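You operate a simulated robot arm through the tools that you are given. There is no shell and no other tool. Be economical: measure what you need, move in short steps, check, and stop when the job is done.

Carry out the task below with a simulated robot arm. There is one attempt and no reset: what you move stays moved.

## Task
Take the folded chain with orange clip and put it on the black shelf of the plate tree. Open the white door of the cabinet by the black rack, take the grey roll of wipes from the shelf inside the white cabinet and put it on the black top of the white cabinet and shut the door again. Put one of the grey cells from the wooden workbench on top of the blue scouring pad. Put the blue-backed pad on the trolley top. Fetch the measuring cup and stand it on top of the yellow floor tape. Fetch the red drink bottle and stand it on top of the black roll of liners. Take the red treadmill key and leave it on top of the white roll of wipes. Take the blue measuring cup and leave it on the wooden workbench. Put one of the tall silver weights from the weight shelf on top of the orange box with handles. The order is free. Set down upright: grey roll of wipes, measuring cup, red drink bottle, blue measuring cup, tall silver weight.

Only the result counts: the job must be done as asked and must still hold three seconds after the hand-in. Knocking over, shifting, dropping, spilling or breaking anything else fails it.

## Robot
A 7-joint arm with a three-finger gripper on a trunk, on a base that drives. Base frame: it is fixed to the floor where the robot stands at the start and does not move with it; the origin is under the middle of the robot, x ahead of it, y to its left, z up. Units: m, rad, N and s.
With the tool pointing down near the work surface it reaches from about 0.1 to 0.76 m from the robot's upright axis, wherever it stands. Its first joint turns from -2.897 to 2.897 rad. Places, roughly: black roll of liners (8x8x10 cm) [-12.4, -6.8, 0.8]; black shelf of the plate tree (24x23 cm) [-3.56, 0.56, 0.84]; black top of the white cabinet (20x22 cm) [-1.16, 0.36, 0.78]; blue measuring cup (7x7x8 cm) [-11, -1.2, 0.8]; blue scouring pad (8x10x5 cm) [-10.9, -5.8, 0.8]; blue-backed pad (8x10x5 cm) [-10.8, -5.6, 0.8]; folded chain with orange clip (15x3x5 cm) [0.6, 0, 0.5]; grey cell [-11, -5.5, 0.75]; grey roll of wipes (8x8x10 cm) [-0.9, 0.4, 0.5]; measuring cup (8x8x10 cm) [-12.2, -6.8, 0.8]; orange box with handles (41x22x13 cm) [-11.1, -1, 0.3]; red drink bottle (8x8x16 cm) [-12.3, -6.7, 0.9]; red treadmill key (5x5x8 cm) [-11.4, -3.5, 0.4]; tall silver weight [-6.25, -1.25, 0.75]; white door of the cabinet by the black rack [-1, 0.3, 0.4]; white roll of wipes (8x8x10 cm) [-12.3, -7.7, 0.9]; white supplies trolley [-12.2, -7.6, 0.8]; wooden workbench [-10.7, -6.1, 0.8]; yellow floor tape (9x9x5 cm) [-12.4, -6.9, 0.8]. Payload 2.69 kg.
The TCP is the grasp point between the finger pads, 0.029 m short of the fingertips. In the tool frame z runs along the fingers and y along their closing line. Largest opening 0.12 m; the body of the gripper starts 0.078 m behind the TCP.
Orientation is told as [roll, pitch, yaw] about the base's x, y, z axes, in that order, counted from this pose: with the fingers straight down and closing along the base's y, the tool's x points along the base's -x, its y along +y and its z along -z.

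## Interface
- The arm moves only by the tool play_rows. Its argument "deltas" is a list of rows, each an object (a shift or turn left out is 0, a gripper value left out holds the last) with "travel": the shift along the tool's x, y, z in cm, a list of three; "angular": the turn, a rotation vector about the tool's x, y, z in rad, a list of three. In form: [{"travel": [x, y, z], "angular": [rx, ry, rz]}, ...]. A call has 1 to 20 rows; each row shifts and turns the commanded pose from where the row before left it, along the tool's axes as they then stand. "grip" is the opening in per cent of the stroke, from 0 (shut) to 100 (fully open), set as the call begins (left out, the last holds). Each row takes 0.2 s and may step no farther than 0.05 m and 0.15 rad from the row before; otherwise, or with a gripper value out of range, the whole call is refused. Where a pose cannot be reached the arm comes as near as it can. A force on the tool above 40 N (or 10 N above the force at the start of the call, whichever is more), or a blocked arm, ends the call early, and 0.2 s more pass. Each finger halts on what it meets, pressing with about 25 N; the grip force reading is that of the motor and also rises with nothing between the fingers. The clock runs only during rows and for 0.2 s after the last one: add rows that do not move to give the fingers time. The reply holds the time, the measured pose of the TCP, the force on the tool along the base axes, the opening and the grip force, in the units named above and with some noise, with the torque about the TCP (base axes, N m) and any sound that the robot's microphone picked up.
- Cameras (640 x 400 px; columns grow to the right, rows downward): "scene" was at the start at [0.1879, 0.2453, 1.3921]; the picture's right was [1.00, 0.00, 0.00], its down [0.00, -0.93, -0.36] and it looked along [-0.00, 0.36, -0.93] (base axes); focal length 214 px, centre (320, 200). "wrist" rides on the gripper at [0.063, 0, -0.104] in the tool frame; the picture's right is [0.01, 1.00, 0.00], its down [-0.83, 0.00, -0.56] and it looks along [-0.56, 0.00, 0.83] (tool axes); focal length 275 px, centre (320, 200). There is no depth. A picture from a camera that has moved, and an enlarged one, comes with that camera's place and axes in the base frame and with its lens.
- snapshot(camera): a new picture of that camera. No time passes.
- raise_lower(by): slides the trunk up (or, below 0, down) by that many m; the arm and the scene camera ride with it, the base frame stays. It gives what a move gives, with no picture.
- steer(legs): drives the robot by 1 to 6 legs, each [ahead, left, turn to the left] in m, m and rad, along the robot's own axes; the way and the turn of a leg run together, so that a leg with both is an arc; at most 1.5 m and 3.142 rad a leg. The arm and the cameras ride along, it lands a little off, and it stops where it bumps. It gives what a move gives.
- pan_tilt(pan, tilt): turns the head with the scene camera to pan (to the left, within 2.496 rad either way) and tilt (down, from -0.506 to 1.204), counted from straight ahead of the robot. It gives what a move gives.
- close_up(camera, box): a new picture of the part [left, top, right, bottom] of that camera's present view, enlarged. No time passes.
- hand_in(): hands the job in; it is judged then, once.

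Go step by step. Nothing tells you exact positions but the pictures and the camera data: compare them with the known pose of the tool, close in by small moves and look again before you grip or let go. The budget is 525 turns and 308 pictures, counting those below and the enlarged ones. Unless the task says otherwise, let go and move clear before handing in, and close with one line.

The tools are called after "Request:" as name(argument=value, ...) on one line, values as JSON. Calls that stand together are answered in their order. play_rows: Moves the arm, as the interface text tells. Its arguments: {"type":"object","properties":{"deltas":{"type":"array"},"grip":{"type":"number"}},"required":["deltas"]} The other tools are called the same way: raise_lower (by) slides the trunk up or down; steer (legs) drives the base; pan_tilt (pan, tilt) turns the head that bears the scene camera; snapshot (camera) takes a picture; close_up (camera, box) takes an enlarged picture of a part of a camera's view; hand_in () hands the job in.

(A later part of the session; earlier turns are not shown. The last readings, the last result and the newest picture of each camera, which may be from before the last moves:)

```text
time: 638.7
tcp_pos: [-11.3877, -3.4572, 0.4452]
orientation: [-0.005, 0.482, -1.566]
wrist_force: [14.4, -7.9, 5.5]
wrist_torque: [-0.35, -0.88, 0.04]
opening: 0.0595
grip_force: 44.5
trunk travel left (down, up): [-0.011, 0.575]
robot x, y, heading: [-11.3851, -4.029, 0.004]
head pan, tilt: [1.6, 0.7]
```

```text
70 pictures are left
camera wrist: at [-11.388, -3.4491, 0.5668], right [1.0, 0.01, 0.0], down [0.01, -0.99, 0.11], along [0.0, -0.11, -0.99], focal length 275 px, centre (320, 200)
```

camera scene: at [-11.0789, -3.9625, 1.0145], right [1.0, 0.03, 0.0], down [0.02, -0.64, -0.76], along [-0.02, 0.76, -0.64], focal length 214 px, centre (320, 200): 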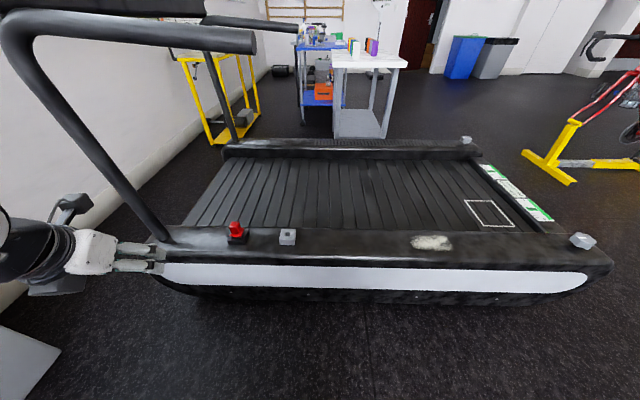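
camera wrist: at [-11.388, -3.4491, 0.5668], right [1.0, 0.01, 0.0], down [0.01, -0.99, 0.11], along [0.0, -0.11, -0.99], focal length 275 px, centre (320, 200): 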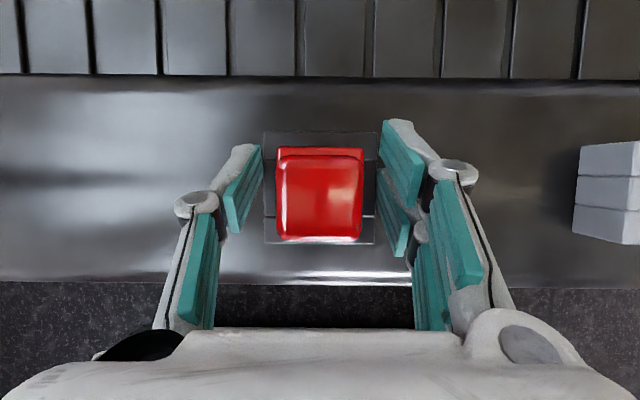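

The fingertips caught the socket block. Reopening, raising 1.5 cm and closing on the key head only.

Request:
play_rows(deltas=[{}, {}, {"travel": [0.35, 0, -0.7]}, {"travel": [0.45, 0, -0.9]}, {}], grip=60)

Request:
play_rows(deltas=[{}, {}, {}, {}], grip=0)

Request:
snapshot(camera="wrist")

```text
time: 639.9
tcp_pos: [-11.3894, -3.4565, 0.4639]
orientation: [-0.007, 0.48, -1.565]
wrist_force: [0.7, 1.3, 1.0]
wrist_torque: [-0.02, 0.0, 0.0]
opening: 0.0718
grip_force: 0.1
trunk travel left (down, up): [-0.011, 0.575]
robot x, y, heading: [-11.3854, -4.0302, 0.001]
head pan, tilt: [1.6, 0.7]
```

```text
time: 640.9
tcp_pos: [-11.3896, -3.4571, 0.464]
orientation: [-0.008, 0.482, -1.566]
wrist_force: [-0.7, 0.9, 3.3]
wrist_torque: [0.02, 0.02, -0.03]
opening: 0.041
grip_force: 25.6
trunk travel left (down, up): [-0.011, 0.575]
robot x, y, heading: [-11.3844, -4.029, 0.008]
head pan, tilt: [1.6, 0.7]
```

```text
69 pictures are left
camera wrist: at [-11.3893, -3.4501, 0.5857], right [1.0, 0.01, -0.01], down [0.01, -0.99, 0.11], along [0.0, -0.11, -0.99], focal length 275 px, centre (320, 200)
```

wrist: 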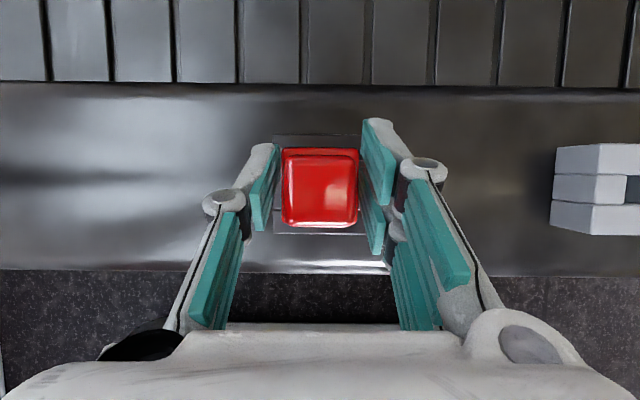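

Now 4.1 cm, on the key. Pulling straight up.

Request:
play_rows(deltas=[{"travel": [0.46, 0, -0.89]}, {"travel": [0.46, 0, -0.89]}, {"travel": [0.7, 0, -1.33]}, {"travel": [0.93, 0, -1.77]}, {"travel": [1.4, 0, -2.66]}, {}])

Request:
snapshot(camera="wrist")

Request:
snapshot(camera="scene")

```text
time: 642.3
tcp_pos: [-11.3883, -3.4577, 0.547]
orientation: [-0.007, 0.481, -1.564]
wrist_force: [0.1, 0.8, -0.4]
wrist_torque: [-0.02, 0.01, 0.01]
opening: 0.0411
grip_force: 24.9
trunk travel left (down, up): [-0.011, 0.575]
robot x, y, heading: [-11.386, -4.027, 0.009]
head pan, tilt: [1.6, 0.7]
```

```text
68 pictures are left
camera wrist: at [-11.3886, -3.4503, 0.6687], right [1.0, 0.01, 0.0], down [0.01, -0.99, 0.11], along [0.0, -0.11, -0.99], focal length 275 px, centre (320, 200)
```

wrist: 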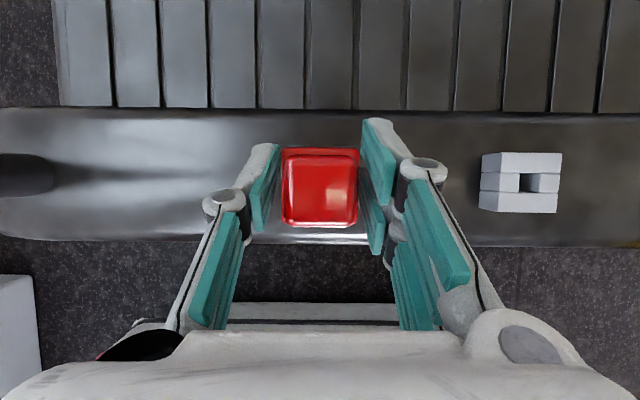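

```text
67 pictures are left
camera scene: at [-11.0913, -3.7524, 1.0145], right [1.0, 0.03, 0.0], down [0.02, -0.64, -0.76], along [-0.03, 0.76, -0.64], focal length 214 px, centre (320, 200)
```

scene: 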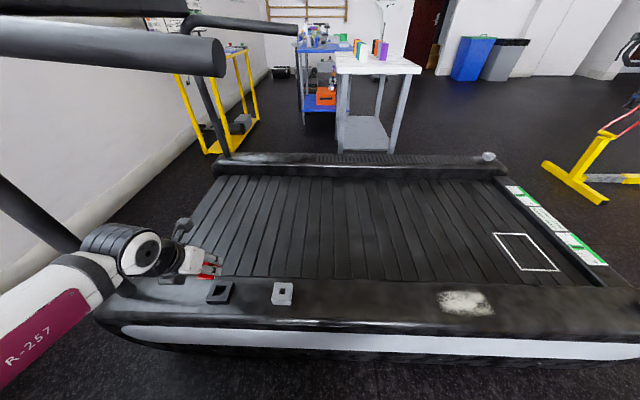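

The key is out of its socket. A close look at how it hangs.

Request:
close_up(camera="scene", box=[160, 230, 250, 310])

```text
5.00 times, centred on (205, 270) of scene
camera zoom: at [-11.0913, -3.7524, 1.0145], right [1.0, 0.03, 0.0], down [0.02, -0.64, -0.76], along [-0.03, 0.76, -0.64], focal length 1072 px, centre (895, -150)
```

zoom: 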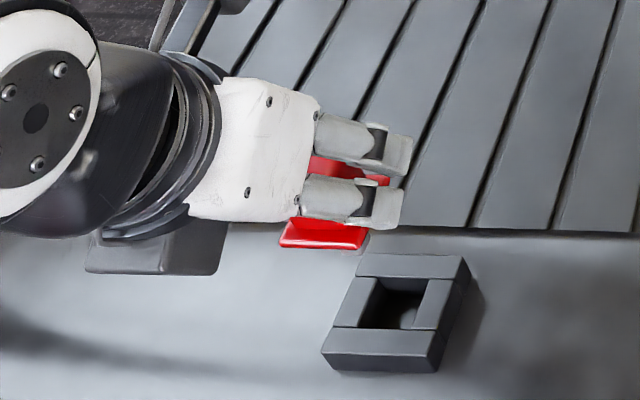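

Held by its flange. Backing away from the treadmill, raising, turning, and going down the aisle to the trolley.

Request:
steer(legs=[[0.02, -0.52, 0]])

Request:
raise_lower(by=0.4)

Request:
play_rows(deltas=[{"travel": [-2, 0, -4]}, {"travel": [-2, 0, -4]}])

Request:
steer(legs=[[0, 0, 1.565], [-1.4, 0.0, 0], [-1.4, 0, 0]])

Request:
pan_tilt(pan=2.0, tilt=0.75)

Request:
snapshot(camera="scene")

```text
time: 645.3
tcp_pos: [-11.3676, -3.9706, 0.5478]
orientation: [-0.008, 0.482, -1.559]
wrist_force: [0.0, -0.3, -0.4]
wrist_torque: [0.02, -0.01, 0.01]
opening: 0.0414
grip_force: 25.0
trunk travel left (down, up): [-0.011, 0.575]
robot x, y, heading: [-11.3624, -4.5423, 0.01]
head pan, tilt: [1.6, 0.7]
```

```text
time: 649.2
tcp_pos: [-11.368, -3.9707, 0.9477]
orientation: [-0.008, 0.482, -1.561]
wrist_force: [-0.1, -0.4, -1.0]
wrist_torque: [0.04, 0.04, 0.0]
opening: 0.0411
grip_force: 25.3
trunk travel left (down, up): [-0.411, 0.175]
robot x, y, heading: [-11.3652, -4.5418, 0.011]
head pan, tilt: [1.6, 0.7]
```

```text
time: 649.8
tcp_pos: [-11.3665, -4.0439, 0.998]
orientation: [-0.008, 0.482, -1.56]
wrist_force: [-0.6, 0.7, -0.8]
wrist_torque: [-0.01, 0.01, 0.01]
opening: 0.0412
grip_force: 25.4
trunk travel left (down, up): [-0.411, 0.175]
robot x, y, heading: [-11.3637, -4.5419, 0.01]
head pan, tilt: [1.6, 0.7]
```

```text
time: 667.2
tcp_pos: [-11.843, -7.3599, 0.9985]
orientation: [-0.01, 0.483, -0.002]
wrist_force: [1.1, -0.5, -0.2]
wrist_torque: [0.01, 0.02, 0.01]
opening: 0.0409
grip_force: 25.2
trunk travel left (down, up): [-0.411, 0.175]
robot x, y, heading: [-11.3463, -7.36, 1.57]
head pan, tilt: [1.6, 0.7]
```

```text
time: 668.1
tcp_pos: [-11.8424, -7.3594, 0.9969]
orientation: [-0.009, 0.482, -0.001]
wrist_force: [-0.1, 0.1, -1.2]
wrist_torque: [-0.01, 0.03, 0.01]
opening: 0.0409
grip_force: 25.1
trunk travel left (down, up): [-0.411, 0.175]
robot x, y, heading: [-11.3469, -7.3608, 1.563]
head pan, tilt: [2.0, 0.75]
```

```text
65 pictures are left
camera scene: at [-11.6093, -7.1979, 1.4096], right [-0.41, 0.91, 0.0], down [0.62, 0.28, -0.73], along [-0.67, -0.3, -0.68], focal length 214 px, centre (320, 200)
```

scene: 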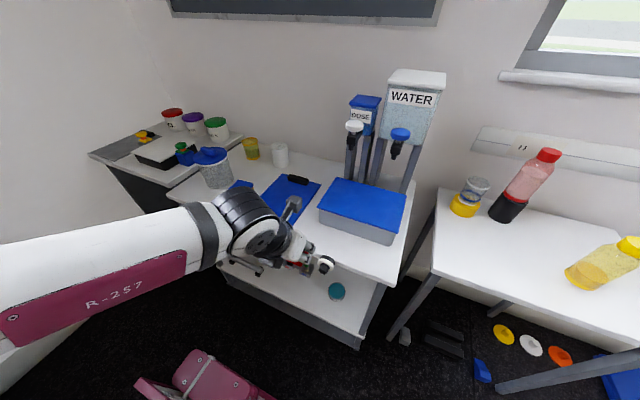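

Request:
raise_lower(by=0.07)

Request:
steer(legs=[[-0.29, 0, 0.005], [0, 0.27, 0]])

Request:
play_rows(deltas=[{"travel": [3.5, -1.5, 1.9]}, {"travel": [3.5, -1.5, 1.9]}])

Request:
snapshot(camera="wrist")

Request:
snapshot(camera="scene")

```text
time: 669.2
tcp_pos: [-11.842, -7.3596, 1.0677]
orientation: [-0.008, 0.482, -0.001]
wrist_force: [0.0, 0.4, -0.5]
wrist_torque: [0.0, -0.01, 0.04]
opening: 0.041
grip_force: 24.8
trunk travel left (down, up): [-0.481, 0.105]
robot x, y, heading: [-11.3464, -7.3606, 1.565]
head pan, tilt: [2.0, 0.75]
```

```text
time: 672.7
tcp_pos: [-12.1171, -7.6486, 1.0695]
orientation: [-0.008, 0.48, -0.003]
wrist_force: [0.0, 0.7, -1.1]
wrist_torque: [0.0, 0.01, 0.02]
opening: 0.0411
grip_force: 24.7
trunk travel left (down, up): [-0.481, 0.105]
robot x, y, heading: [-11.6205, -7.651, 1.569]
head pan, tilt: [2.0, 0.75]
```

```text
time: 673.3
tcp_pos: [-12.1958, -7.6796, 1.066]
orientation: [-0.008, 0.482, 0.0]
wrist_force: [-0.3, 0.3, -0.3]
wrist_torque: [-0.01, 0.02, 0.0]
opening: 0.041
grip_force: 24.8
trunk travel left (down, up): [-0.481, 0.105]
robot x, y, heading: [-11.6187, -7.649, 1.566]
head pan, tilt: [2.0, 0.75]
```

```text
64 pictures are left
camera wrist: at [-12.2038, -7.6796, 1.1886], right [-0.01, 1.0, 0.0], down [0.99, 0.01, 0.11], along [0.11, 0.0, -0.99], focal length 275 px, centre (320, 200)
```

wrist: 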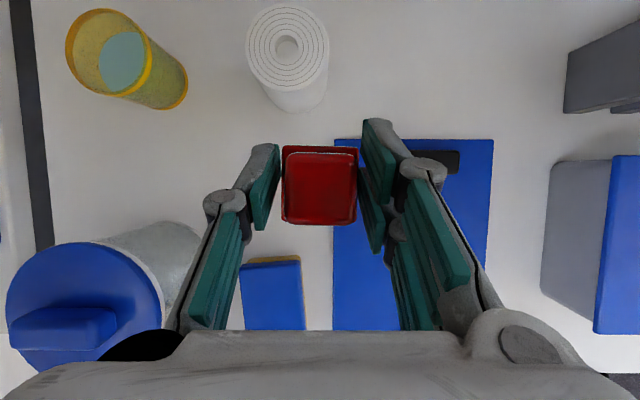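

```text
63 pictures are left
camera scene: at [-11.8844, -7.5416, 1.4801], right [-0.41, 0.91, 0.0], down [0.62, 0.28, -0.73], along [-0.67, -0.3, -0.68], focal length 214 px, centre (320, 200)
```

scene: 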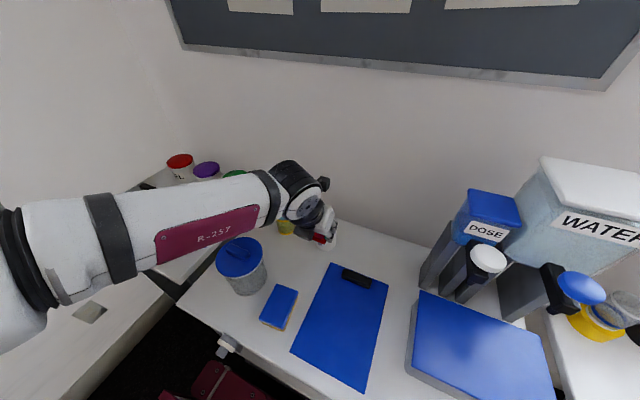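

Roll centre at (-12.311, -7.709). Moving the key over it.

Request:
play_rows(deltas=[{"travel": [3.4, -1, 1.78]}, {"travel": [3.4, -1, 1.78]}, {"travel": [3.4, -1, 1.78]}, {}])

Request:
snapshot(camera="wrist")

Request:
close_up(camera="scene", box=[270, 160, 390, 280])

```text
time: 674.3
tcp_pos: [-12.3098, -7.7091, 1.0676]
orientation: [-0.008, 0.481, -0.002]
wrist_force: [-0.2, 0.1, -0.6]
wrist_torque: [-0.01, -0.03, -0.04]
opening: 0.041
grip_force: 24.6
trunk travel left (down, up): [-0.481, 0.105]
robot x, y, heading: [-11.621, -7.6542, 1.562]
head pan, tilt: [2.0, 0.75]
```

```text
62 pictures are left
camera wrist: at [-12.3182, -7.7092, 1.1888], right [0.0, 1.0, -0.01], down [0.99, 0.01, 0.11], along [0.11, 0.0, -0.99], focal length 275 px, centre (320, 200)
```

wrist: 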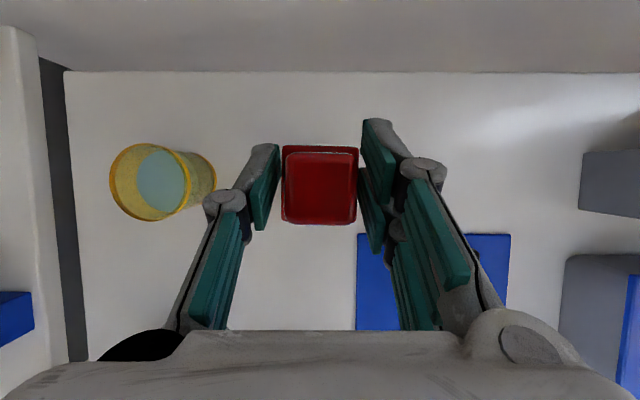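

```text
3.33 times, centred on (330, 220) of scene
camera zoom: at [-11.8848, -7.5417, 1.48], right [-0.41, 0.91, 0.0], down [0.62, 0.28, -0.73], along [-0.67, -0.3, -0.68], focal length 715 px, centre (287, 133)
```

zoom: 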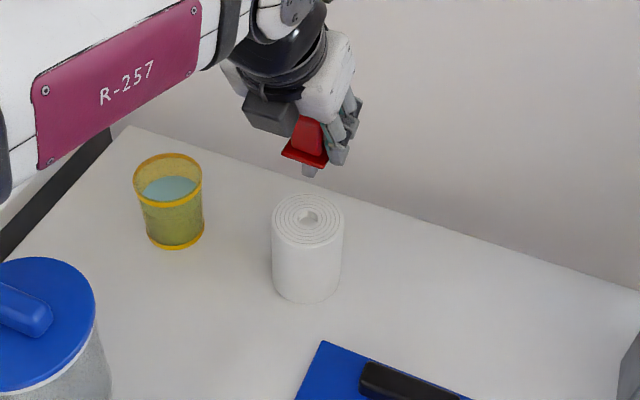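

Request:
play_rows(deltas=[{"travel": [-0.7, 0, 1.33]}, {"travel": [-0.46, 0, 0.89]}, {}])

Request:
close_up(camera="scene", box=[290, 180, 360, 250])

```text
time: 675.1
tcp_pos: [-12.3106, -7.7102, 1.0411]
orientation: [-0.009, 0.482, -0.004]
wrist_force: [0.2, 0.4, -0.4]
wrist_torque: [0.0, -0.02, 0.03]
opening: 0.0412
grip_force: 24.4
trunk travel left (down, up): [-0.481, 0.105]
robot x, y, heading: [-11.6151, -7.6535, 1.566]
head pan, tilt: [2.0, 0.75]
```

```text
5.71 times, centred on (325, 215) of scene
camera zoom: at [-11.8849, -7.5417, 1.48], right [-0.41, 0.91, 0.0], down [0.62, 0.28, -0.73], along [-0.67, -0.3, -0.68], focal length 1226 px, centre (291, 114)
```

zoom: 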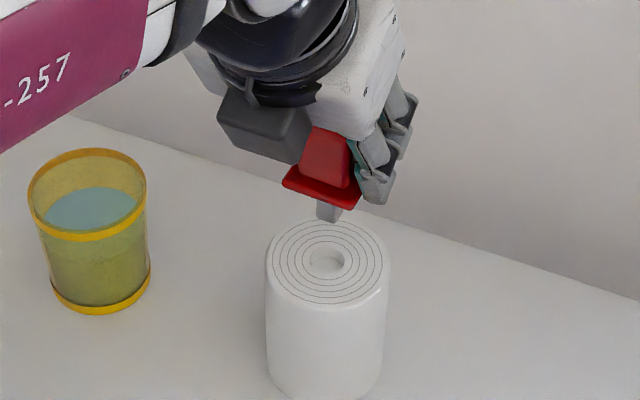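

Request:
play_rows(deltas=[{"travel": [0.53, -0.3, 0.28]}, {"travel": [-0.7, 0, 1.33]}, {"travel": [-0.7, 0, 1.33]}, {}])

Request:
close_up(camera="scene", box=[290, 180, 360, 250])

```text
time: 676.1
tcp_pos: [-12.3171, -7.714, 1.0103]
orientation: [-0.007, 0.481, -0.004]
wrist_force: [0.0, -0.3, -1.6]
wrist_torque: [0.03, -0.02, 0.02]
opening: 0.041
grip_force: 25.4
trunk travel left (down, up): [-0.481, 0.105]
robot x, y, heading: [-11.6192, -7.6518, 1.563]
head pan, tilt: [2.0, 0.75]
```

```text
5.71 times, centred on (325, 215) of scene
camera zoom: at [-11.8849, -7.5417, 1.48], right [-0.41, 0.91, 0.0], down [0.62, 0.28, -0.73], along [-0.67, -0.3, -0.68], focal length 1226 px, centre (291, 114)
```

zoom: 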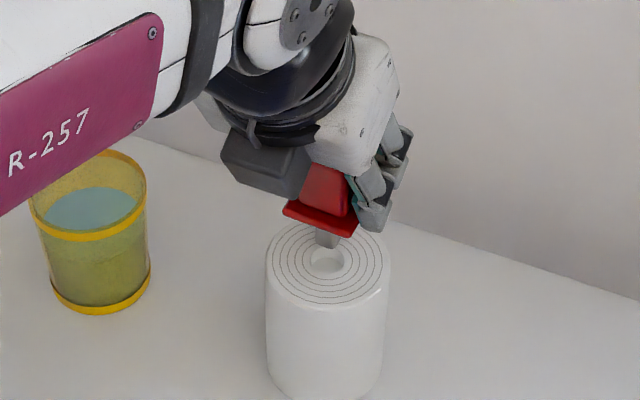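

The peg is just above the hole and lined up. Lowering on.

Request:
play_rows(deltas=[{"travel": [-0.37, 0, 0.71]}, {"travel": [-0.37, 0, 0.71]}, {}])

Request:
play_rows(deltas=[{"travel": [-0.28, 0, 0.53]}, {}])

Request:
close_up(camera="scene", box=[290, 180, 360, 250])

```text
time: 676.9
tcp_pos: [-12.3185, -7.7127, 0.9963]
orientation: [-0.008, 0.486, -0.003]
wrist_force: [-4.5, -1.5, 16.0]
wrist_torque: [-0.07, 0.34, 0.02]
opening: 0.0414
grip_force: 25.2
trunk travel left (down, up): [-0.481, 0.105]
robot x, y, heading: [-11.6179, -7.6486, 1.566]
head pan, tilt: [2.0, 0.75]
```

```text
time: 677.5
tcp_pos: [-12.3173, -7.7124, 0.9888]
orientation: [-0.009, 0.485, 0.0]
wrist_force: [-1.6, -1.3, 16.5]
wrist_torque: [-0.04, 0.19, 0.02]
opening: 0.0403
grip_force: 25.0
trunk travel left (down, up): [-0.481, 0.105]
robot x, y, heading: [-11.6193, -7.6518, 1.567]
head pan, tilt: [2.0, 0.75]
```

```text
5.71 times, centred on (325, 215) of scene
camera zoom: at [-11.8844, -7.5418, 1.4801], right [-0.41, 0.91, 0.0], down [0.62, 0.28, -0.73], along [-0.67, -0.3, -0.68], focal length 1226 px, centre (291, 114)
```

zoom: 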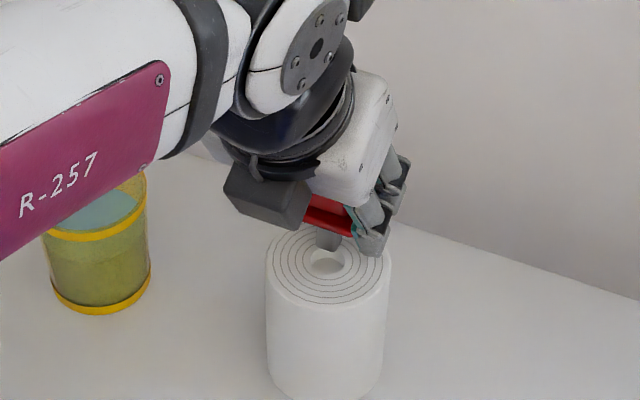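

The peg touched just behind the hole. Lifting slightly and shifting about 1 cm toward the hole.

Request:
play_rows(deltas=[{"travel": [0.4, 0, -0.75]}, {"travel": [-0.95, 0.5, -0.5]}, {}])

Request:
close_up(camera="scene", box=[290, 180, 360, 250])

```text
time: 678.3
tcp_pos: [-12.3065, -7.7075, 0.9982]
orientation: [-0.008, 0.482, -0.005]
wrist_force: [0.2, 0.7, -0.6]
wrist_torque: [0.01, 0.03, 0.02]
opening: 0.0408
grip_force: 25.3
trunk travel left (down, up): [-0.481, 0.105]
robot x, y, heading: [-11.6223, -7.6482, 1.567]
head pan, tilt: [2.0, 0.75]
```

```text
5.71 times, centred on (325, 215) of scene
camera zoom: at [-11.8849, -7.5417, 1.48], right [-0.41, 0.91, 0.0], down [0.62, 0.28, -0.73], along [-0.67, -0.3, -0.68], focal length 1226 px, centre (291, 114)
```

zoom: 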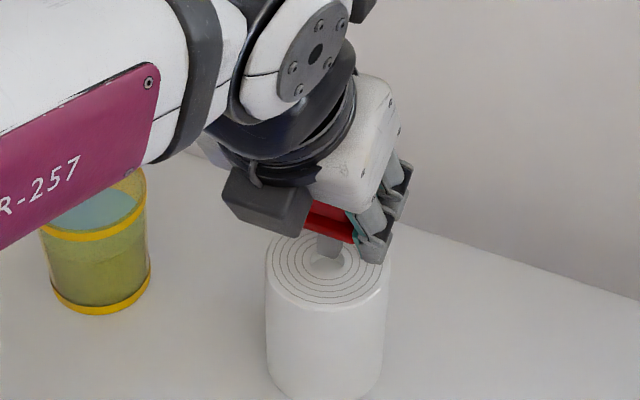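

Request:
play_rows(deltas=[{"travel": [-0.37, 0, 0.71]}, {"travel": [-0.28, 0, 0.53]}, {}])

Request:
close_up(camera="scene", box=[290, 180, 360, 250])

```text
time: 679.1
tcp_pos: [-12.3081, -7.708, 0.9872]
orientation: [-0.009, 0.488, -0.003]
wrist_force: [-4.0, -0.7, 17.1]
wrist_torque: [0.0, 0.23, 0.03]
opening: 0.0407
grip_force: 24.8
trunk travel left (down, up): [-0.481, 0.105]
robot x, y, heading: [-11.6202, -7.6473, 1.564]
head pan, tilt: [2.0, 0.75]
```

```text
5.71 times, centred on (325, 215) of scene
camera zoom: at [-11.8844, -7.5418, 1.4802], right [-0.41, 0.91, 0.0], down [0.62, 0.28, -0.73], along [-0.67, -0.3, -0.68], focal length 1226 px, centre (291, 114)
```

zoom: 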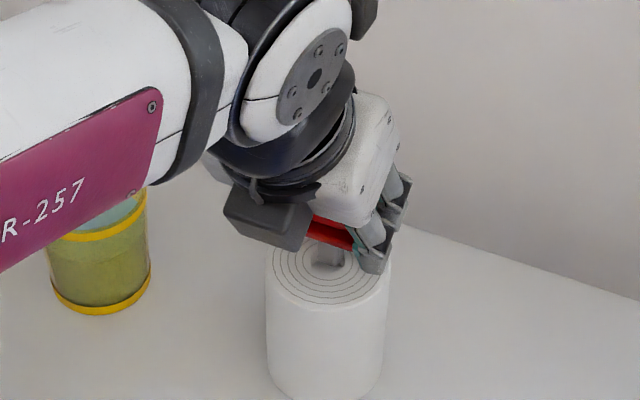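

The peg may still be catching the hole's rim. I'll try a few millimetres' shift before pressing again.

Request:
play_rows(deltas=[{"travel": [0.2, 0, -0.4]}, {"travel": [0.4, -0.2, 0.2]}, {"travel": [-0.2, 0, 0.4]}, {"travel": [-0.23, 0, 0.44]}, {}])

Request:
close_up(camera="scene", box=[305, 200, 345, 230])

```text
time: 680.3
tcp_pos: [-12.3119, -7.7105, 0.9801]
orientation: [-0.01, 0.486, -0.004]
wrist_force: [-2.2, 0.2, 17.3]
wrist_torque: [0.01, 0.14, 0.01]
opening: 0.0402
grip_force: 25.0
trunk travel left (down, up): [-0.481, 0.105]
robot x, y, heading: [-11.6194, -7.6533, 1.568]
head pan, tilt: [2.0, 0.75]
```

```text
13.33 times, centred on (325, 215) of scene
camera zoom: at [-11.8844, -7.5417, 1.4802], right [-0.41, 0.91, 0.0], down [0.62, 0.28, -0.73], along [-0.67, -0.3, -0.68], focal length 2860 px, centre (253, 0)
```

zoom: 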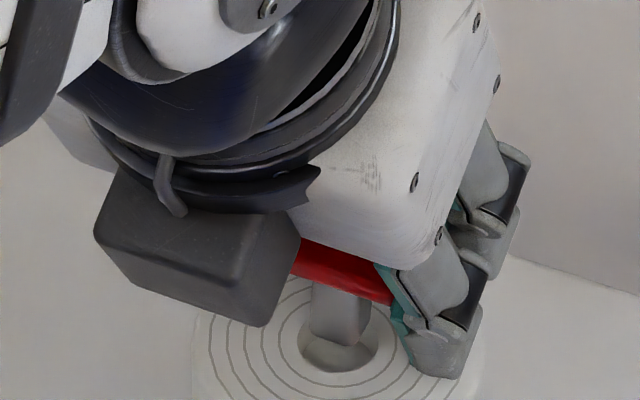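

The roll's top is solid, and the thin peg is a poor stand, so I'll lay the key down instead: lift, tilt the tool toward horizontal so the key leans over, then set it on its flange edge.

Request:
play_rows(deltas=[{"travel": [1.2, 0, -2.2]}, {"travel": [1.2, 0, -2.2]}, {"travel": [0.9, 0, -1.8]}, {"angular": [0, 0.139, 0]}, {"angular": [0, 0.139, 0]}, {"angular": [0, 0.139, 0]}, {"angular": [0, 0.139, 0]}, {"angular": [0, 0.139, 0]}, {"angular": [0, 0.139, 0]}, {"angular": [0, 0.139, 0]}])

Request:
snapshot(camera="wrist")

Request:
close_up(camera="scene", box=[260, 160, 400, 260])

```text
time: 682.5
tcp_pos: [-12.3135, -7.7096, 1.0505]
orientation: [-0.017, 1.244, -0.017]
wrist_force: [-1.0, 0.5, 0.0]
wrist_torque: [-0.02, -0.01, 0.03]
opening: 0.0401
grip_force: 25.0
out of reach, approached as far as the arm can: row 9, 10
trunk travel left (down, up): [-0.481, 0.105]
robot x, y, heading: [-11.6223, -7.653, 1.566]
head pan, tilt: [2.0, 0.75]
```

```text
54 pictures are left
camera wrist: at [-12.2341, -7.7095, 1.1441], right [0.0, 1.0, 0.0], down [0.79, 0.0, -0.61], along [-0.61, 0.0, -0.79], focal length 275 px, centre (320, 200)
```

wrist: 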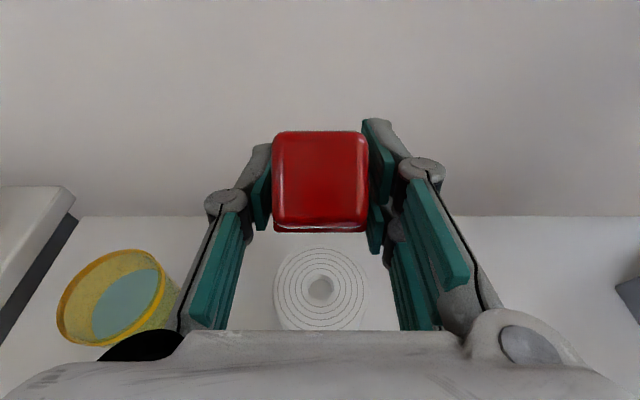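

```text
4.00 times, centred on (330, 210) of scene
camera zoom: at [-11.8849, -7.5417, 1.48], right [-0.41, 0.91, 0.0], down [0.62, 0.28, -0.73], along [-0.67, -0.3, -0.68], focal length 858 px, centre (280, 160)
```

zoom: 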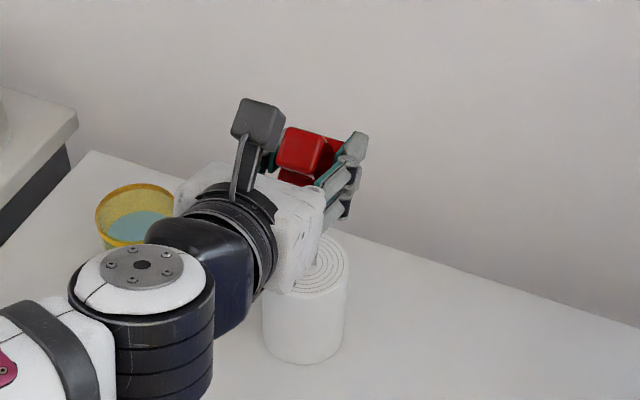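

Request:
raise_lower(by=-0.05)

Request:
play_rows(deltas=[{"angular": [0, 0.1, 0]}, {"angular": [0, 0.1, 0]}, {}])

Request:
snapshot(camera="wrist")

```text
time: 683.4
tcp_pos: [-12.3116, -7.711, 0.9996]
orientation: [-0.023, 1.24, -0.021]
wrist_force: [-0.4, 0.7, -0.9]
wrist_torque: [0.03, 0.03, 0.0]
opening: 0.0402
grip_force: 25.0
trunk travel left (down, up): [-0.431, 0.155]
robot x, y, heading: [-11.6219, -7.6515, 1.561]
head pan, tilt: [2.0, 0.75]
```

```text
time: 684.2
tcp_pos: [-12.3147, -7.7127, 1.0145]
orientation: [-0.021, 1.278, -0.022]
wrist_force: [-0.3, 0.4, 0.2]
wrist_torque: [0.01, -0.02, 0.02]
opening: 0.0397
grip_force: 24.8
out of reach, approached as far as the arm can: row 1, 2
trunk travel left (down, up): [-0.431, 0.155]
robot x, y, heading: [-11.6155, -7.6497, 1.561]
head pan, tilt: [2.0, 0.75]
```

```text
52 pictures are left
camera wrist: at [-12.2329, -7.7123, 1.1064], right [0.0, 1.0, 0.0], down [0.77, 0.0, -0.64], along [-0.64, 0.0, -0.77], focal length 275 px, centre (320, 200)
```

wrist: 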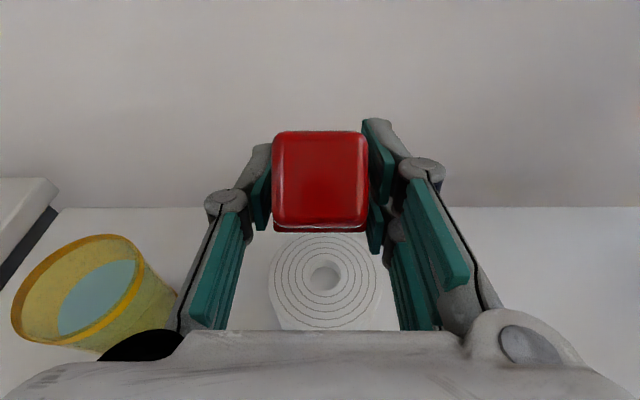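

Request:
raise_lower(by=-0.033)

Request:
close_up(camera="wrist", box=[220, 100, 420, 330])

```text
time: 685.0
tcp_pos: [-12.3147, -7.7122, 0.9834]
orientation: [-0.026, 1.278, -0.023]
wrist_force: [0.3, 0.1, -0.1]
wrist_torque: [-0.01, 0.0, 0.01]
opening: 0.0402
grip_force: 25.3
trunk travel left (down, up): [-0.398, 0.188]
robot x, y, heading: [-11.6208, -7.6505, 1.565]
head pan, tilt: [2.0, 0.75]
```

```text
1.74 times, centred on (320, 215) of wrist
camera zoom: at [-12.2327, -7.7125, 1.0736], right [0.0, 1.0, 0.0], down [0.77, 0.0, -0.64], along [-0.64, 0.0, -0.77], focal length 479 px, centre (320, 174)
```

zoom: 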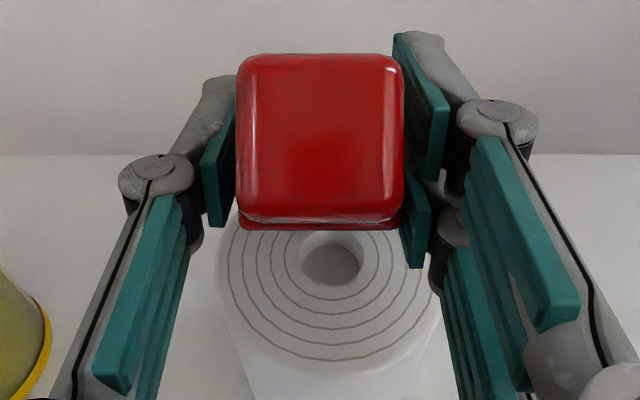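

Request:
raise_lower(by=-0.008)

Request:
raise_lower(by=-0.005)

Request:
raise_lower(by=-0.004)

```text
time: 685.6
tcp_pos: [-12.3148, -7.7116, 0.9761]
orientation: [-0.02, 1.278, -0.022]
wrist_force: [0.3, 3.1, 5.3]
wrist_torque: [0.07, 0.16, -0.05]
opening: 0.0399
grip_force: 24.8
trunk travel left (down, up): [-0.39, 0.196]
robot x, y, heading: [-11.618, -7.6556, 1.57]
head pan, tilt: [2.0, 0.75]
```

```text
time: 686.1
tcp_pos: [-12.3142, -7.7114, 0.9737]
orientation: [-0.025, 1.283, -0.027]
wrist_force: [1.0, 3.5, 27.0]
wrist_torque: [0.37, 0.53, -0.11]
opening: 0.0402
grip_force: 24.8
trunk travel left (down, up): [-0.385, 0.201]
robot x, y, heading: [-11.6239, -7.651, 1.564]
head pan, tilt: [2.0, 0.75]
```

```text
time: 686.6
tcp_pos: [-12.3149, -7.7113, 0.9745]
orientation: [-0.025, 1.29, -0.027]
wrist_force: [0.8, 0.8, 6.7]
wrist_torque: [0.16, 0.15, -0.04]
opening: 0.0401
grip_force: 25.3
trunk travel left (down, up): [-0.381, 0.205]
robot x, y, heading: [-11.6168, -7.653, 1.567]
head pan, tilt: [2.0, 0.75]
stopped: the force on the tool passed its limit at 42 N (the readings are from after the stop); the commanded pose is now the measured one
```

Contact, as predicted. Opening gently and watching.

Request:
play_rows(deltas=[{}, {}, {}], grip=55)

Request:
close_up(camera="wrist", box=[220, 100, 420, 330])

Request:
close_up(camera="scene", box=[280, 170, 370, 250])

```text
time: 687.4
tcp_pos: [-12.3159, -7.7125, 0.9743]
orientation: [-0.026, 1.287, -0.026]
wrist_force: [-4.0, -1.2, 14.1]
wrist_torque: [0.43, 0.33, 0.16]
opening: 0.0651
grip_force: 0.0
trunk travel left (down, up): [-0.381, 0.205]
robot x, y, heading: [-11.6242, -7.6538, 1.567]
head pan, tilt: [2.0, 0.75]
```

```text
1.74 times, centred on (320, 215) of wrist
camera zoom: at [-12.2332, -7.7117, 1.0637], right [0.0, 1.0, 0.0], down [0.77, 0.0, -0.64], along [-0.64, 0.0, -0.77], focal length 479 px, centre (320, 174)
```

zoom: 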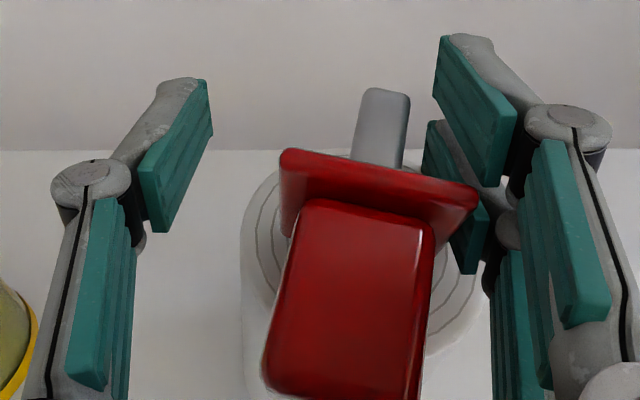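

```text
5.00 times, centred on (325, 210) of scene
camera zoom: at [-11.8843, -7.4694, 1.3802], right [-0.41, 0.91, 0.0], down [0.62, 0.28, -0.73], along [-0.67, -0.3, -0.68], focal length 1072 px, centre (295, 150)
```

zoom: 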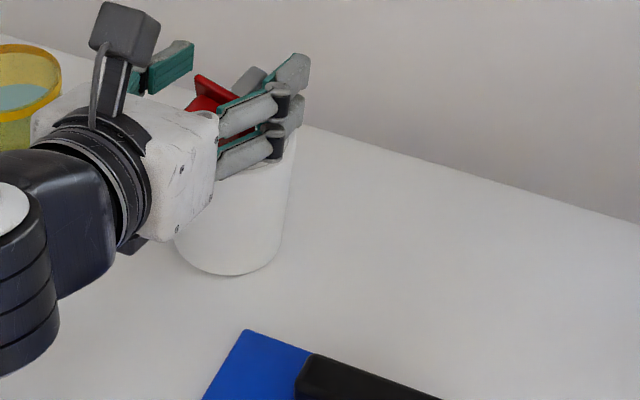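

The key now lies on the roll with its head toward me. I'll relieve the contact, open a bit wider and withdraw straight back.

Request:
play_rows(deltas=[{}, {}], grip=75)

Request:
raise_lower(by=0.008)

Request:
close_up(camera="wrist", box=[200, 100, 440, 340])

```text
time: 688.0
tcp_pos: [-12.3151, -7.7112, 0.9731]
orientation: [-0.024, 1.289, -0.024]
wrist_force: [-3.5, 0.8, 14.2]
wrist_torque: [0.7, 0.25, 0.12]
opening: 0.0907
grip_force: 0.6
trunk travel left (down, up): [-0.381, 0.205]
robot x, y, heading: [-11.6229, -7.6514, 1.569]
head pan, tilt: [2.0, 0.75]
```

```text
time: 688.5
tcp_pos: [-12.316, -7.7107, 0.9781]
orientation: [-0.025, 1.284, -0.025]
wrist_force: [0.4, 0.4, -0.4]
wrist_torque: [0.02, 0.04, 0.02]
opening: 0.0901
grip_force: 0.1
trunk travel left (down, up): [-0.389, 0.197]
robot x, y, heading: [-11.6178, -7.651, 1.566]
head pan, tilt: [2.0, 0.75]
```

```text
1.67 times, centred on (320, 220) of wrist
camera zoom: at [-12.2331, -7.7117, 1.0694], right [0.0, 1.0, 0.0], down [0.77, 0.0, -0.64], along [-0.64, 0.0, -0.77], focal length 459 px, centre (320, 167)
```

zoom: 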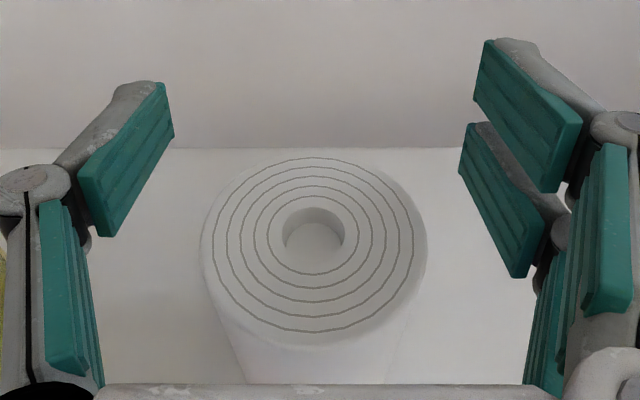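

The key slid off the roll. Looking for where it went.

Request:
snapshot(camera="scene")

Request:
snapshot(camera="wrist")

```text
47 pictures are left
camera scene: at [-11.8845, -7.4741, 1.388], right [-0.41, 0.91, 0.0], down [0.62, 0.28, -0.73], along [-0.67, -0.3, -0.68], focal length 214 px, centre (320, 200)
```

scene: 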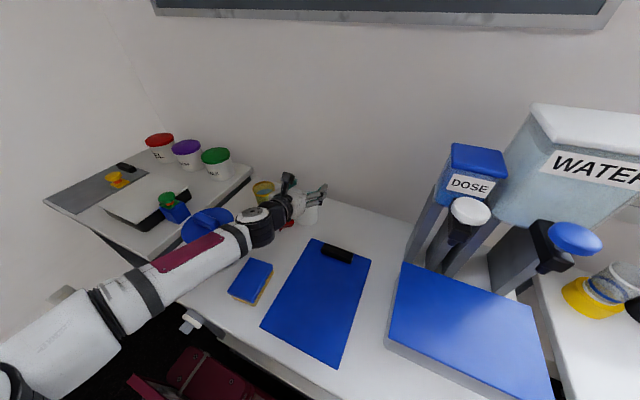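

```text
46 pictures are left
camera wrist: at [-12.2331, -7.7117, 1.0694], right [0.0, 1.0, 0.0], down [0.77, 0.0, -0.64], along [-0.64, 0.0, -0.77], focal length 275 px, centre (320, 200)
```

wrist: 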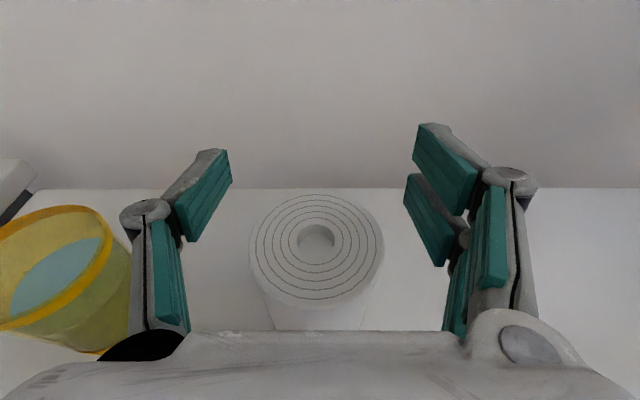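

The key lies on the trolley just in front of the roll. I'll rise, point the tool down and pick it up from above.

Request:
raise_lower(by=0.12)

Request:
play_rows(deltas=[{"travel": [0, 0, -4]}, {"travel": [0, 0, -4]}, {"travel": [0, 0, -3]}, {"angular": [0, -0.145, 0]}, {"angular": [0, -0.145, 0]}, {"angular": [0, -0.145, 0]}, {"angular": [0, -0.145, 0]}, {"angular": [0, -0.145, 0]}, {"angular": [0, -0.145, 0]}, {"angular": [0, -0.145, 0]}, {"angular": [0, -0.145, 0]}])

Request:
snapshot(camera="wrist")

Request:
close_up(camera="scene", box=[220, 150, 380, 270])

```text
time: 690.0
tcp_pos: [-12.3157, -7.7286, 1.1022]
orientation: [-0.023, 1.276, -0.026]
wrist_force: [0.8, -0.3, -0.4]
wrist_torque: [-0.04, 0.03, 0.01]
opening: 0.0902
grip_force: 0.2
trunk travel left (down, up): [-0.509, 0.077]
robot x, y, heading: [-11.6174, -7.6524, 1.563]
head pan, tilt: [2.0, 0.75]
```

```text
time: 692.5
tcp_pos: [-12.1851, -7.7272, 1.1328]
orientation: [0.006, 0.675, -0.008]
wrist_force: [0.2, 0.8, 0.4]
wrist_torque: [0.01, 0.0, 0.0]
opening: 0.0902
grip_force: 0.1
out of reach, approached as far as the arm can: row 7, 8, 9, 10, 11
trunk travel left (down, up): [-0.509, 0.077]
robot x, y, heading: [-11.6196, -7.65, 1.565]
head pan, tilt: [2.0, 0.75]
```

```text
45 pictures are left
camera wrist: at [-12.169, -7.7286, 1.2531], right [0.01, 1.0, 0.01], down [1.0, -0.01, -0.08], along [-0.08, 0.01, -1.0], focal length 275 px, centre (320, 200)
```

wrist: 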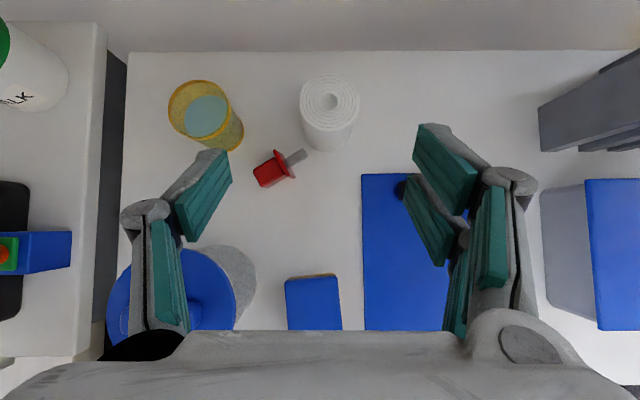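

```text
3.33 times, centred on (300, 210) of scene
camera zoom: at [-11.885, -7.5689, 1.5088], right [-0.41, 0.91, 0.0], down [0.62, 0.28, -0.73], along [-0.67, -0.3, -0.68], focal length 715 px, centre (387, 167)
```

zoom: 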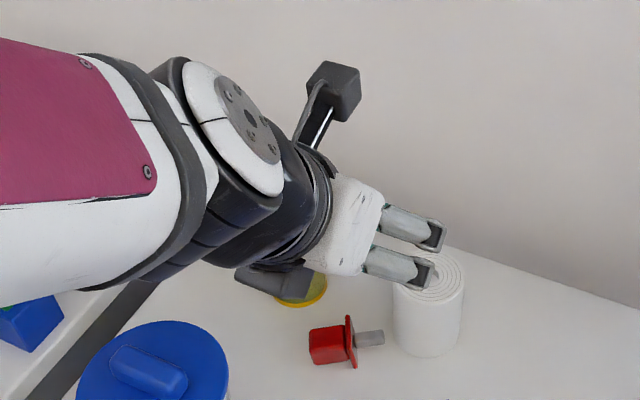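

The key lies at about (-12.257, -7.776), pointing toward the roll. I'll lower, straighten the tool and turn it to grip across the flange.

Request:
steer(legs=[[-0.06, 0.01, 0]])

Request:
raise_lower(by=-0.08)

Request:
play_rows(deltas=[{"angular": [0, -0.135, 0]}, {"angular": [0, -0.135, 0]}, {"angular": [0, -0.135, 0]}, {"angular": [0, -0.135, 0]}, {"angular": [0, -0.135, 0]}, {"angular": [0, 0, -0.14]}, {"angular": [0, 0, -0.14]}, {"angular": [0, 0, -0.14]}, {"angular": [0, 0, -0.14]}, {"angular": [0, 0, -0.14]}, {"angular": [0, 0, -0.14]}, {"angular": [0, 0, -0.14]}, {"angular": [0, 0, -0.14]}], grip=58)

```text
time: 693.4
tcp_pos: [-12.1942, -7.7881, 1.1315]
orientation: [0.006, 0.674, -0.01]
wrist_force: [0.4, 0.4, -0.5]
wrist_torque: [-0.05, -0.02, 0.02]
opening: 0.0901
grip_force: 0.0
trunk travel left (down, up): [-0.509, 0.077]
robot x, y, heading: [-11.629, -7.7135, 1.568]
head pan, tilt: [2.0, 0.75]
```

```text
time: 694.6
tcp_pos: [-12.1934, -7.7895, 1.0522]
orientation: [0.01, 0.683, -0.008]
wrist_force: [-0.5, -1.3, -0.6]
wrist_torque: [-0.04, 0.01, -0.03]
opening: 0.09
grip_force: 0.1
trunk travel left (down, up): [-0.429, 0.157]
robot x, y, heading: [-11.6284, -7.7128, 1.566]
head pan, tilt: [2.0, 0.75]
```

```text
time: 697.4
tcp_pos: [-12.1943, -7.7892, 1.0527]
orientation: [0.635, 0.266, 1.201]
wrist_force: [-0.3, -0.4, -0.4]
wrist_torque: [-0.01, 0.01, 0.0]
opening: 0.0695
grip_force: 0.0
out of reach, approached as far as the arm can: row 1, 2, 3, 4, 5
trunk travel left (down, up): [-0.429, 0.157]
robot x, y, heading: [-11.6296, -7.7138, 1.568]
head pan, tilt: [2.0, 0.75]
```

Request:
raise_lower(by=0.12)

Request:
play_rows(deltas=[{"travel": [-1.1, -2.27, 3.1]}, {"travel": [-1.1, -2.27, 3.1]}, {"travel": [-1.1, -2.27, 3.1]}, {"travel": [-1.1, -2.27, 3.1]}, {"angular": [0.123, -0.0595, 0]}, {"angular": [0.123, -0.0595, 0]}, {"angular": [0.123, -0.0595, 0]}, {"angular": [0.123, -0.0595, 0]}, {"angular": [0.123, -0.0595, 0]}])

Request:
snapshot(camera="wrist")

```text
time: 698.9
tcp_pos: [-12.1915, -7.7943, 1.1666]
orientation: [0.63, 0.263, 1.21]
wrist_force: [0.1, 0.2, -0.9]
wrist_torque: [-0.01, 0.03, 0.03]
opening: 0.0696
grip_force: 0.1
trunk travel left (down, up): [-0.549, 0.037]
robot x, y, heading: [-11.6318, -7.7128, 1.568]
head pan, tilt: [2.0, 0.75]
```

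```text
time: 700.9
tcp_pos: [-12.1906, -7.7936, 1.0071]
orientation: [0.062, 0.04, 1.117]
wrist_force: [0.4, 0.1, 0.2]
wrist_torque: [0.0, 0.03, 0.0]
opening: 0.0697
grip_force: 0.1
out of reach, approached as far as the arm can: row 5, 6
trunk travel left (down, up): [-0.549, 0.037]
robot x, y, heading: [-11.6284, -7.714, 1.566]
head pan, tilt: [2.0, 0.75]
```

```text
43 pictures are left
camera wrist: at [-12.2105, -7.8485, 1.1146], right [-0.9, 0.44, 0.06], down [0.4, 0.75, 0.52], along [0.18, 0.49, -0.85], focal length 275 px, centre (320, 200)
```

wrist: 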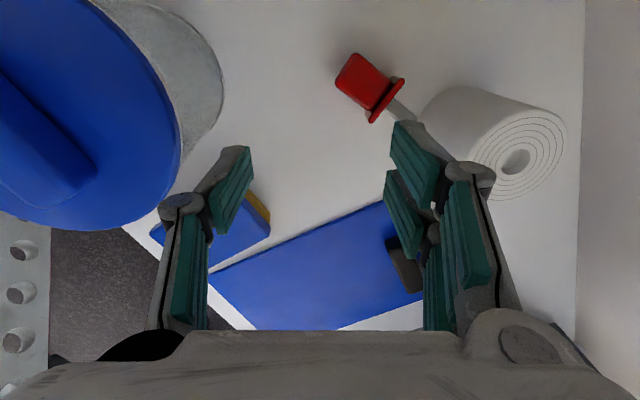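

Request:
play_rows(deltas=[{"angular": [0.062, -0.04, 0]}, {"angular": [0, 0, -0.137]}, {"angular": [0, 0, -0.137]}, {"angular": [0, 0, -0.137]}, {"angular": [0, 0, -0.137]}, {"angular": [0, 0, -0.137]}, {"angular": [0, 0, -0.137]}, {"angular": [0, 0, -0.137]}])

Request:
snapshot(camera="wrist")

```text
time: 702.7
tcp_pos: [-12.1912, -7.7936, 1.0073]
orientation: [0.005, 0.002, 2.077]
wrist_force: [-0.7, -0.2, 0.1]
wrist_torque: [-0.02, 0.0, 0.03]
opening: 0.0696
grip_force: 0.0
trunk travel left (down, up): [-0.549, 0.037]
robot x, y, heading: [-11.6323, -7.7123, 1.57]
head pan, tilt: [2.0, 0.75]
```

```text
42 pictures are left
camera wrist: at [-12.1604, -7.848, 1.1123], right [-0.87, -0.49, 0.0], down [-0.4, 0.73, 0.55], along [-0.27, 0.48, -0.83], focal length 275 px, centre (320, 200)
```

wrist: 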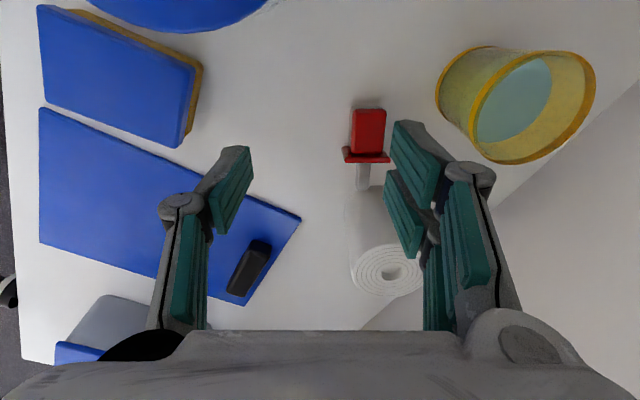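

Aligned with the key. Moving over the flange and descending.

Request:
play_rows(deltas=[{"travel": [-2.6, 2.35, 0]}, {"travel": [-2.6, 2.35, 2]}, {"travel": [0, 0, 3]}])

Request:
snapshot(camera="wrist")

```text
time: 703.5
tcp_pos: [-12.2573, -7.771, 0.9587]
orientation: [0.005, 0.0, 2.076]
wrist_force: [-0.3, 0.2, 0.3]
wrist_torque: [-0.01, 0.01, -0.04]
opening: 0.0696
grip_force: 0.0
trunk travel left (down, up): [-0.549, 0.037]
robot x, y, heading: [-11.6336, -7.712, 1.566]
head pan, tilt: [2.0, 0.75]
```

```text
41 pictures are left
camera wrist: at [-12.2258, -7.8253, 1.0625], right [-0.87, -0.49, 0.01], down [-0.4, 0.73, 0.55], along [-0.27, 0.48, -0.83], focal length 275 px, centre (320, 200)
```

wrist: 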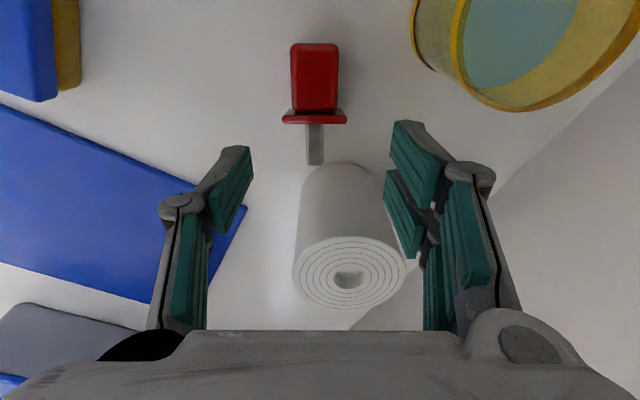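

Request:
play_rows(deltas=[{"travel": [-0.2, -0.2, 4]}, {"travel": [0, 0, 3]}, {"travel": [0, 0, 1.6]}, {}])

Request:
snapshot(camera="wrist")

```text
time: 704.7
tcp_pos: [-12.2518, -7.7993, 0.8802]
orientation: [0.017, 0.005, 2.123]
wrist_force: [-0.8, -0.9, -0.8]
wrist_torque: [0.01, 0.02, 0.01]
opening: 0.0695
grip_force: 0.0
trunk travel left (down, up): [-0.549, 0.037]
robot x, y, heading: [-11.6303, -7.7131, 1.557]
head pan, tilt: [2.0, 0.75]
stopped in row 4: the arm was blocked; the commanded pose is now the measured one
```

```text
40 pictures are left
camera wrist: at [-12.2165, -7.8518, 0.9843], right [-0.85, -0.53, 0.02], down [-0.43, 0.71, 0.55], along [-0.3, 0.46, -0.83], focal length 275 px, centre (320, 200)
```

wrist: 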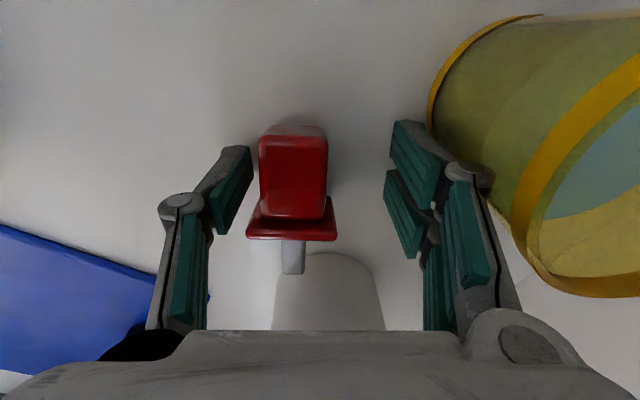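

The arm drifted toward the tin; backing up, then lowering with the trunk instead.

Request:
play_rows(deltas=[{"travel": [0, 0, -3]}, {"travel": [0, 0, -4]}])

Request:
raise_lower(by=-0.06)

Request:
play_rows(deltas=[{"travel": [0, 0, -3]}, {"travel": [-2.4, -1, 0], "angular": [0, 0, 0.05]}, {}])

Request:
snapshot(camera="wrist")

```text
time: 705.3
tcp_pos: [-12.2487, -7.7966, 0.9504]
orientation: [0.017, 0.005, 2.116]
wrist_force: [0.0, -0.4, 0.0]
wrist_torque: [0.0, 0.0, -0.01]
opening: 0.0698
grip_force: 0.1
trunk travel left (down, up): [-0.549, 0.037]
robot x, y, heading: [-11.6301, -7.7117, 1.565]
head pan, tilt: [2.0, 0.75]
```

```text
time: 706.3
tcp_pos: [-12.25, -7.7959, 0.891]
orientation: [0.019, 0.005, 2.118]
wrist_force: [0.1, -0.5, -0.6]
wrist_torque: [-0.01, 0.0, 0.0]
opening: 0.0694
grip_force: 0.1
trunk travel left (down, up): [-0.489, 0.097]
robot x, y, heading: [-11.6333, -7.7153, 1.565]
head pan, tilt: [2.0, 0.75]
```

```text
time: 707.1
tcp_pos: [-12.2552, -7.7688, 0.9199]
orientation: [0.017, 0.002, 2.067]
wrist_force: [-0.2, -0.4, -0.2]
wrist_torque: [0.03, 0.02, 0.02]
opening: 0.0696
grip_force: 0.1
trunk travel left (down, up): [-0.489, 0.097]
robot x, y, heading: [-11.6313, -7.7124, 1.57]
head pan, tilt: [2.0, 0.75]
```

```text
39 pictures are left
camera wrist: at [-12.2231, -7.8233, 1.024], right [-0.88, -0.48, 0.02], down [-0.39, 0.74, 0.55], along [-0.28, 0.48, -0.83], focal length 275 px, centre (320, 200)
```

wrist: 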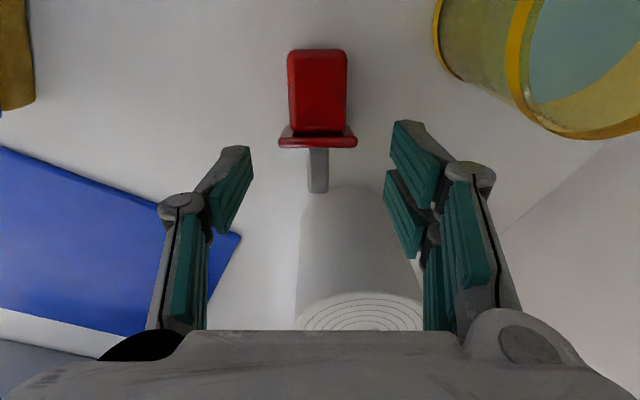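

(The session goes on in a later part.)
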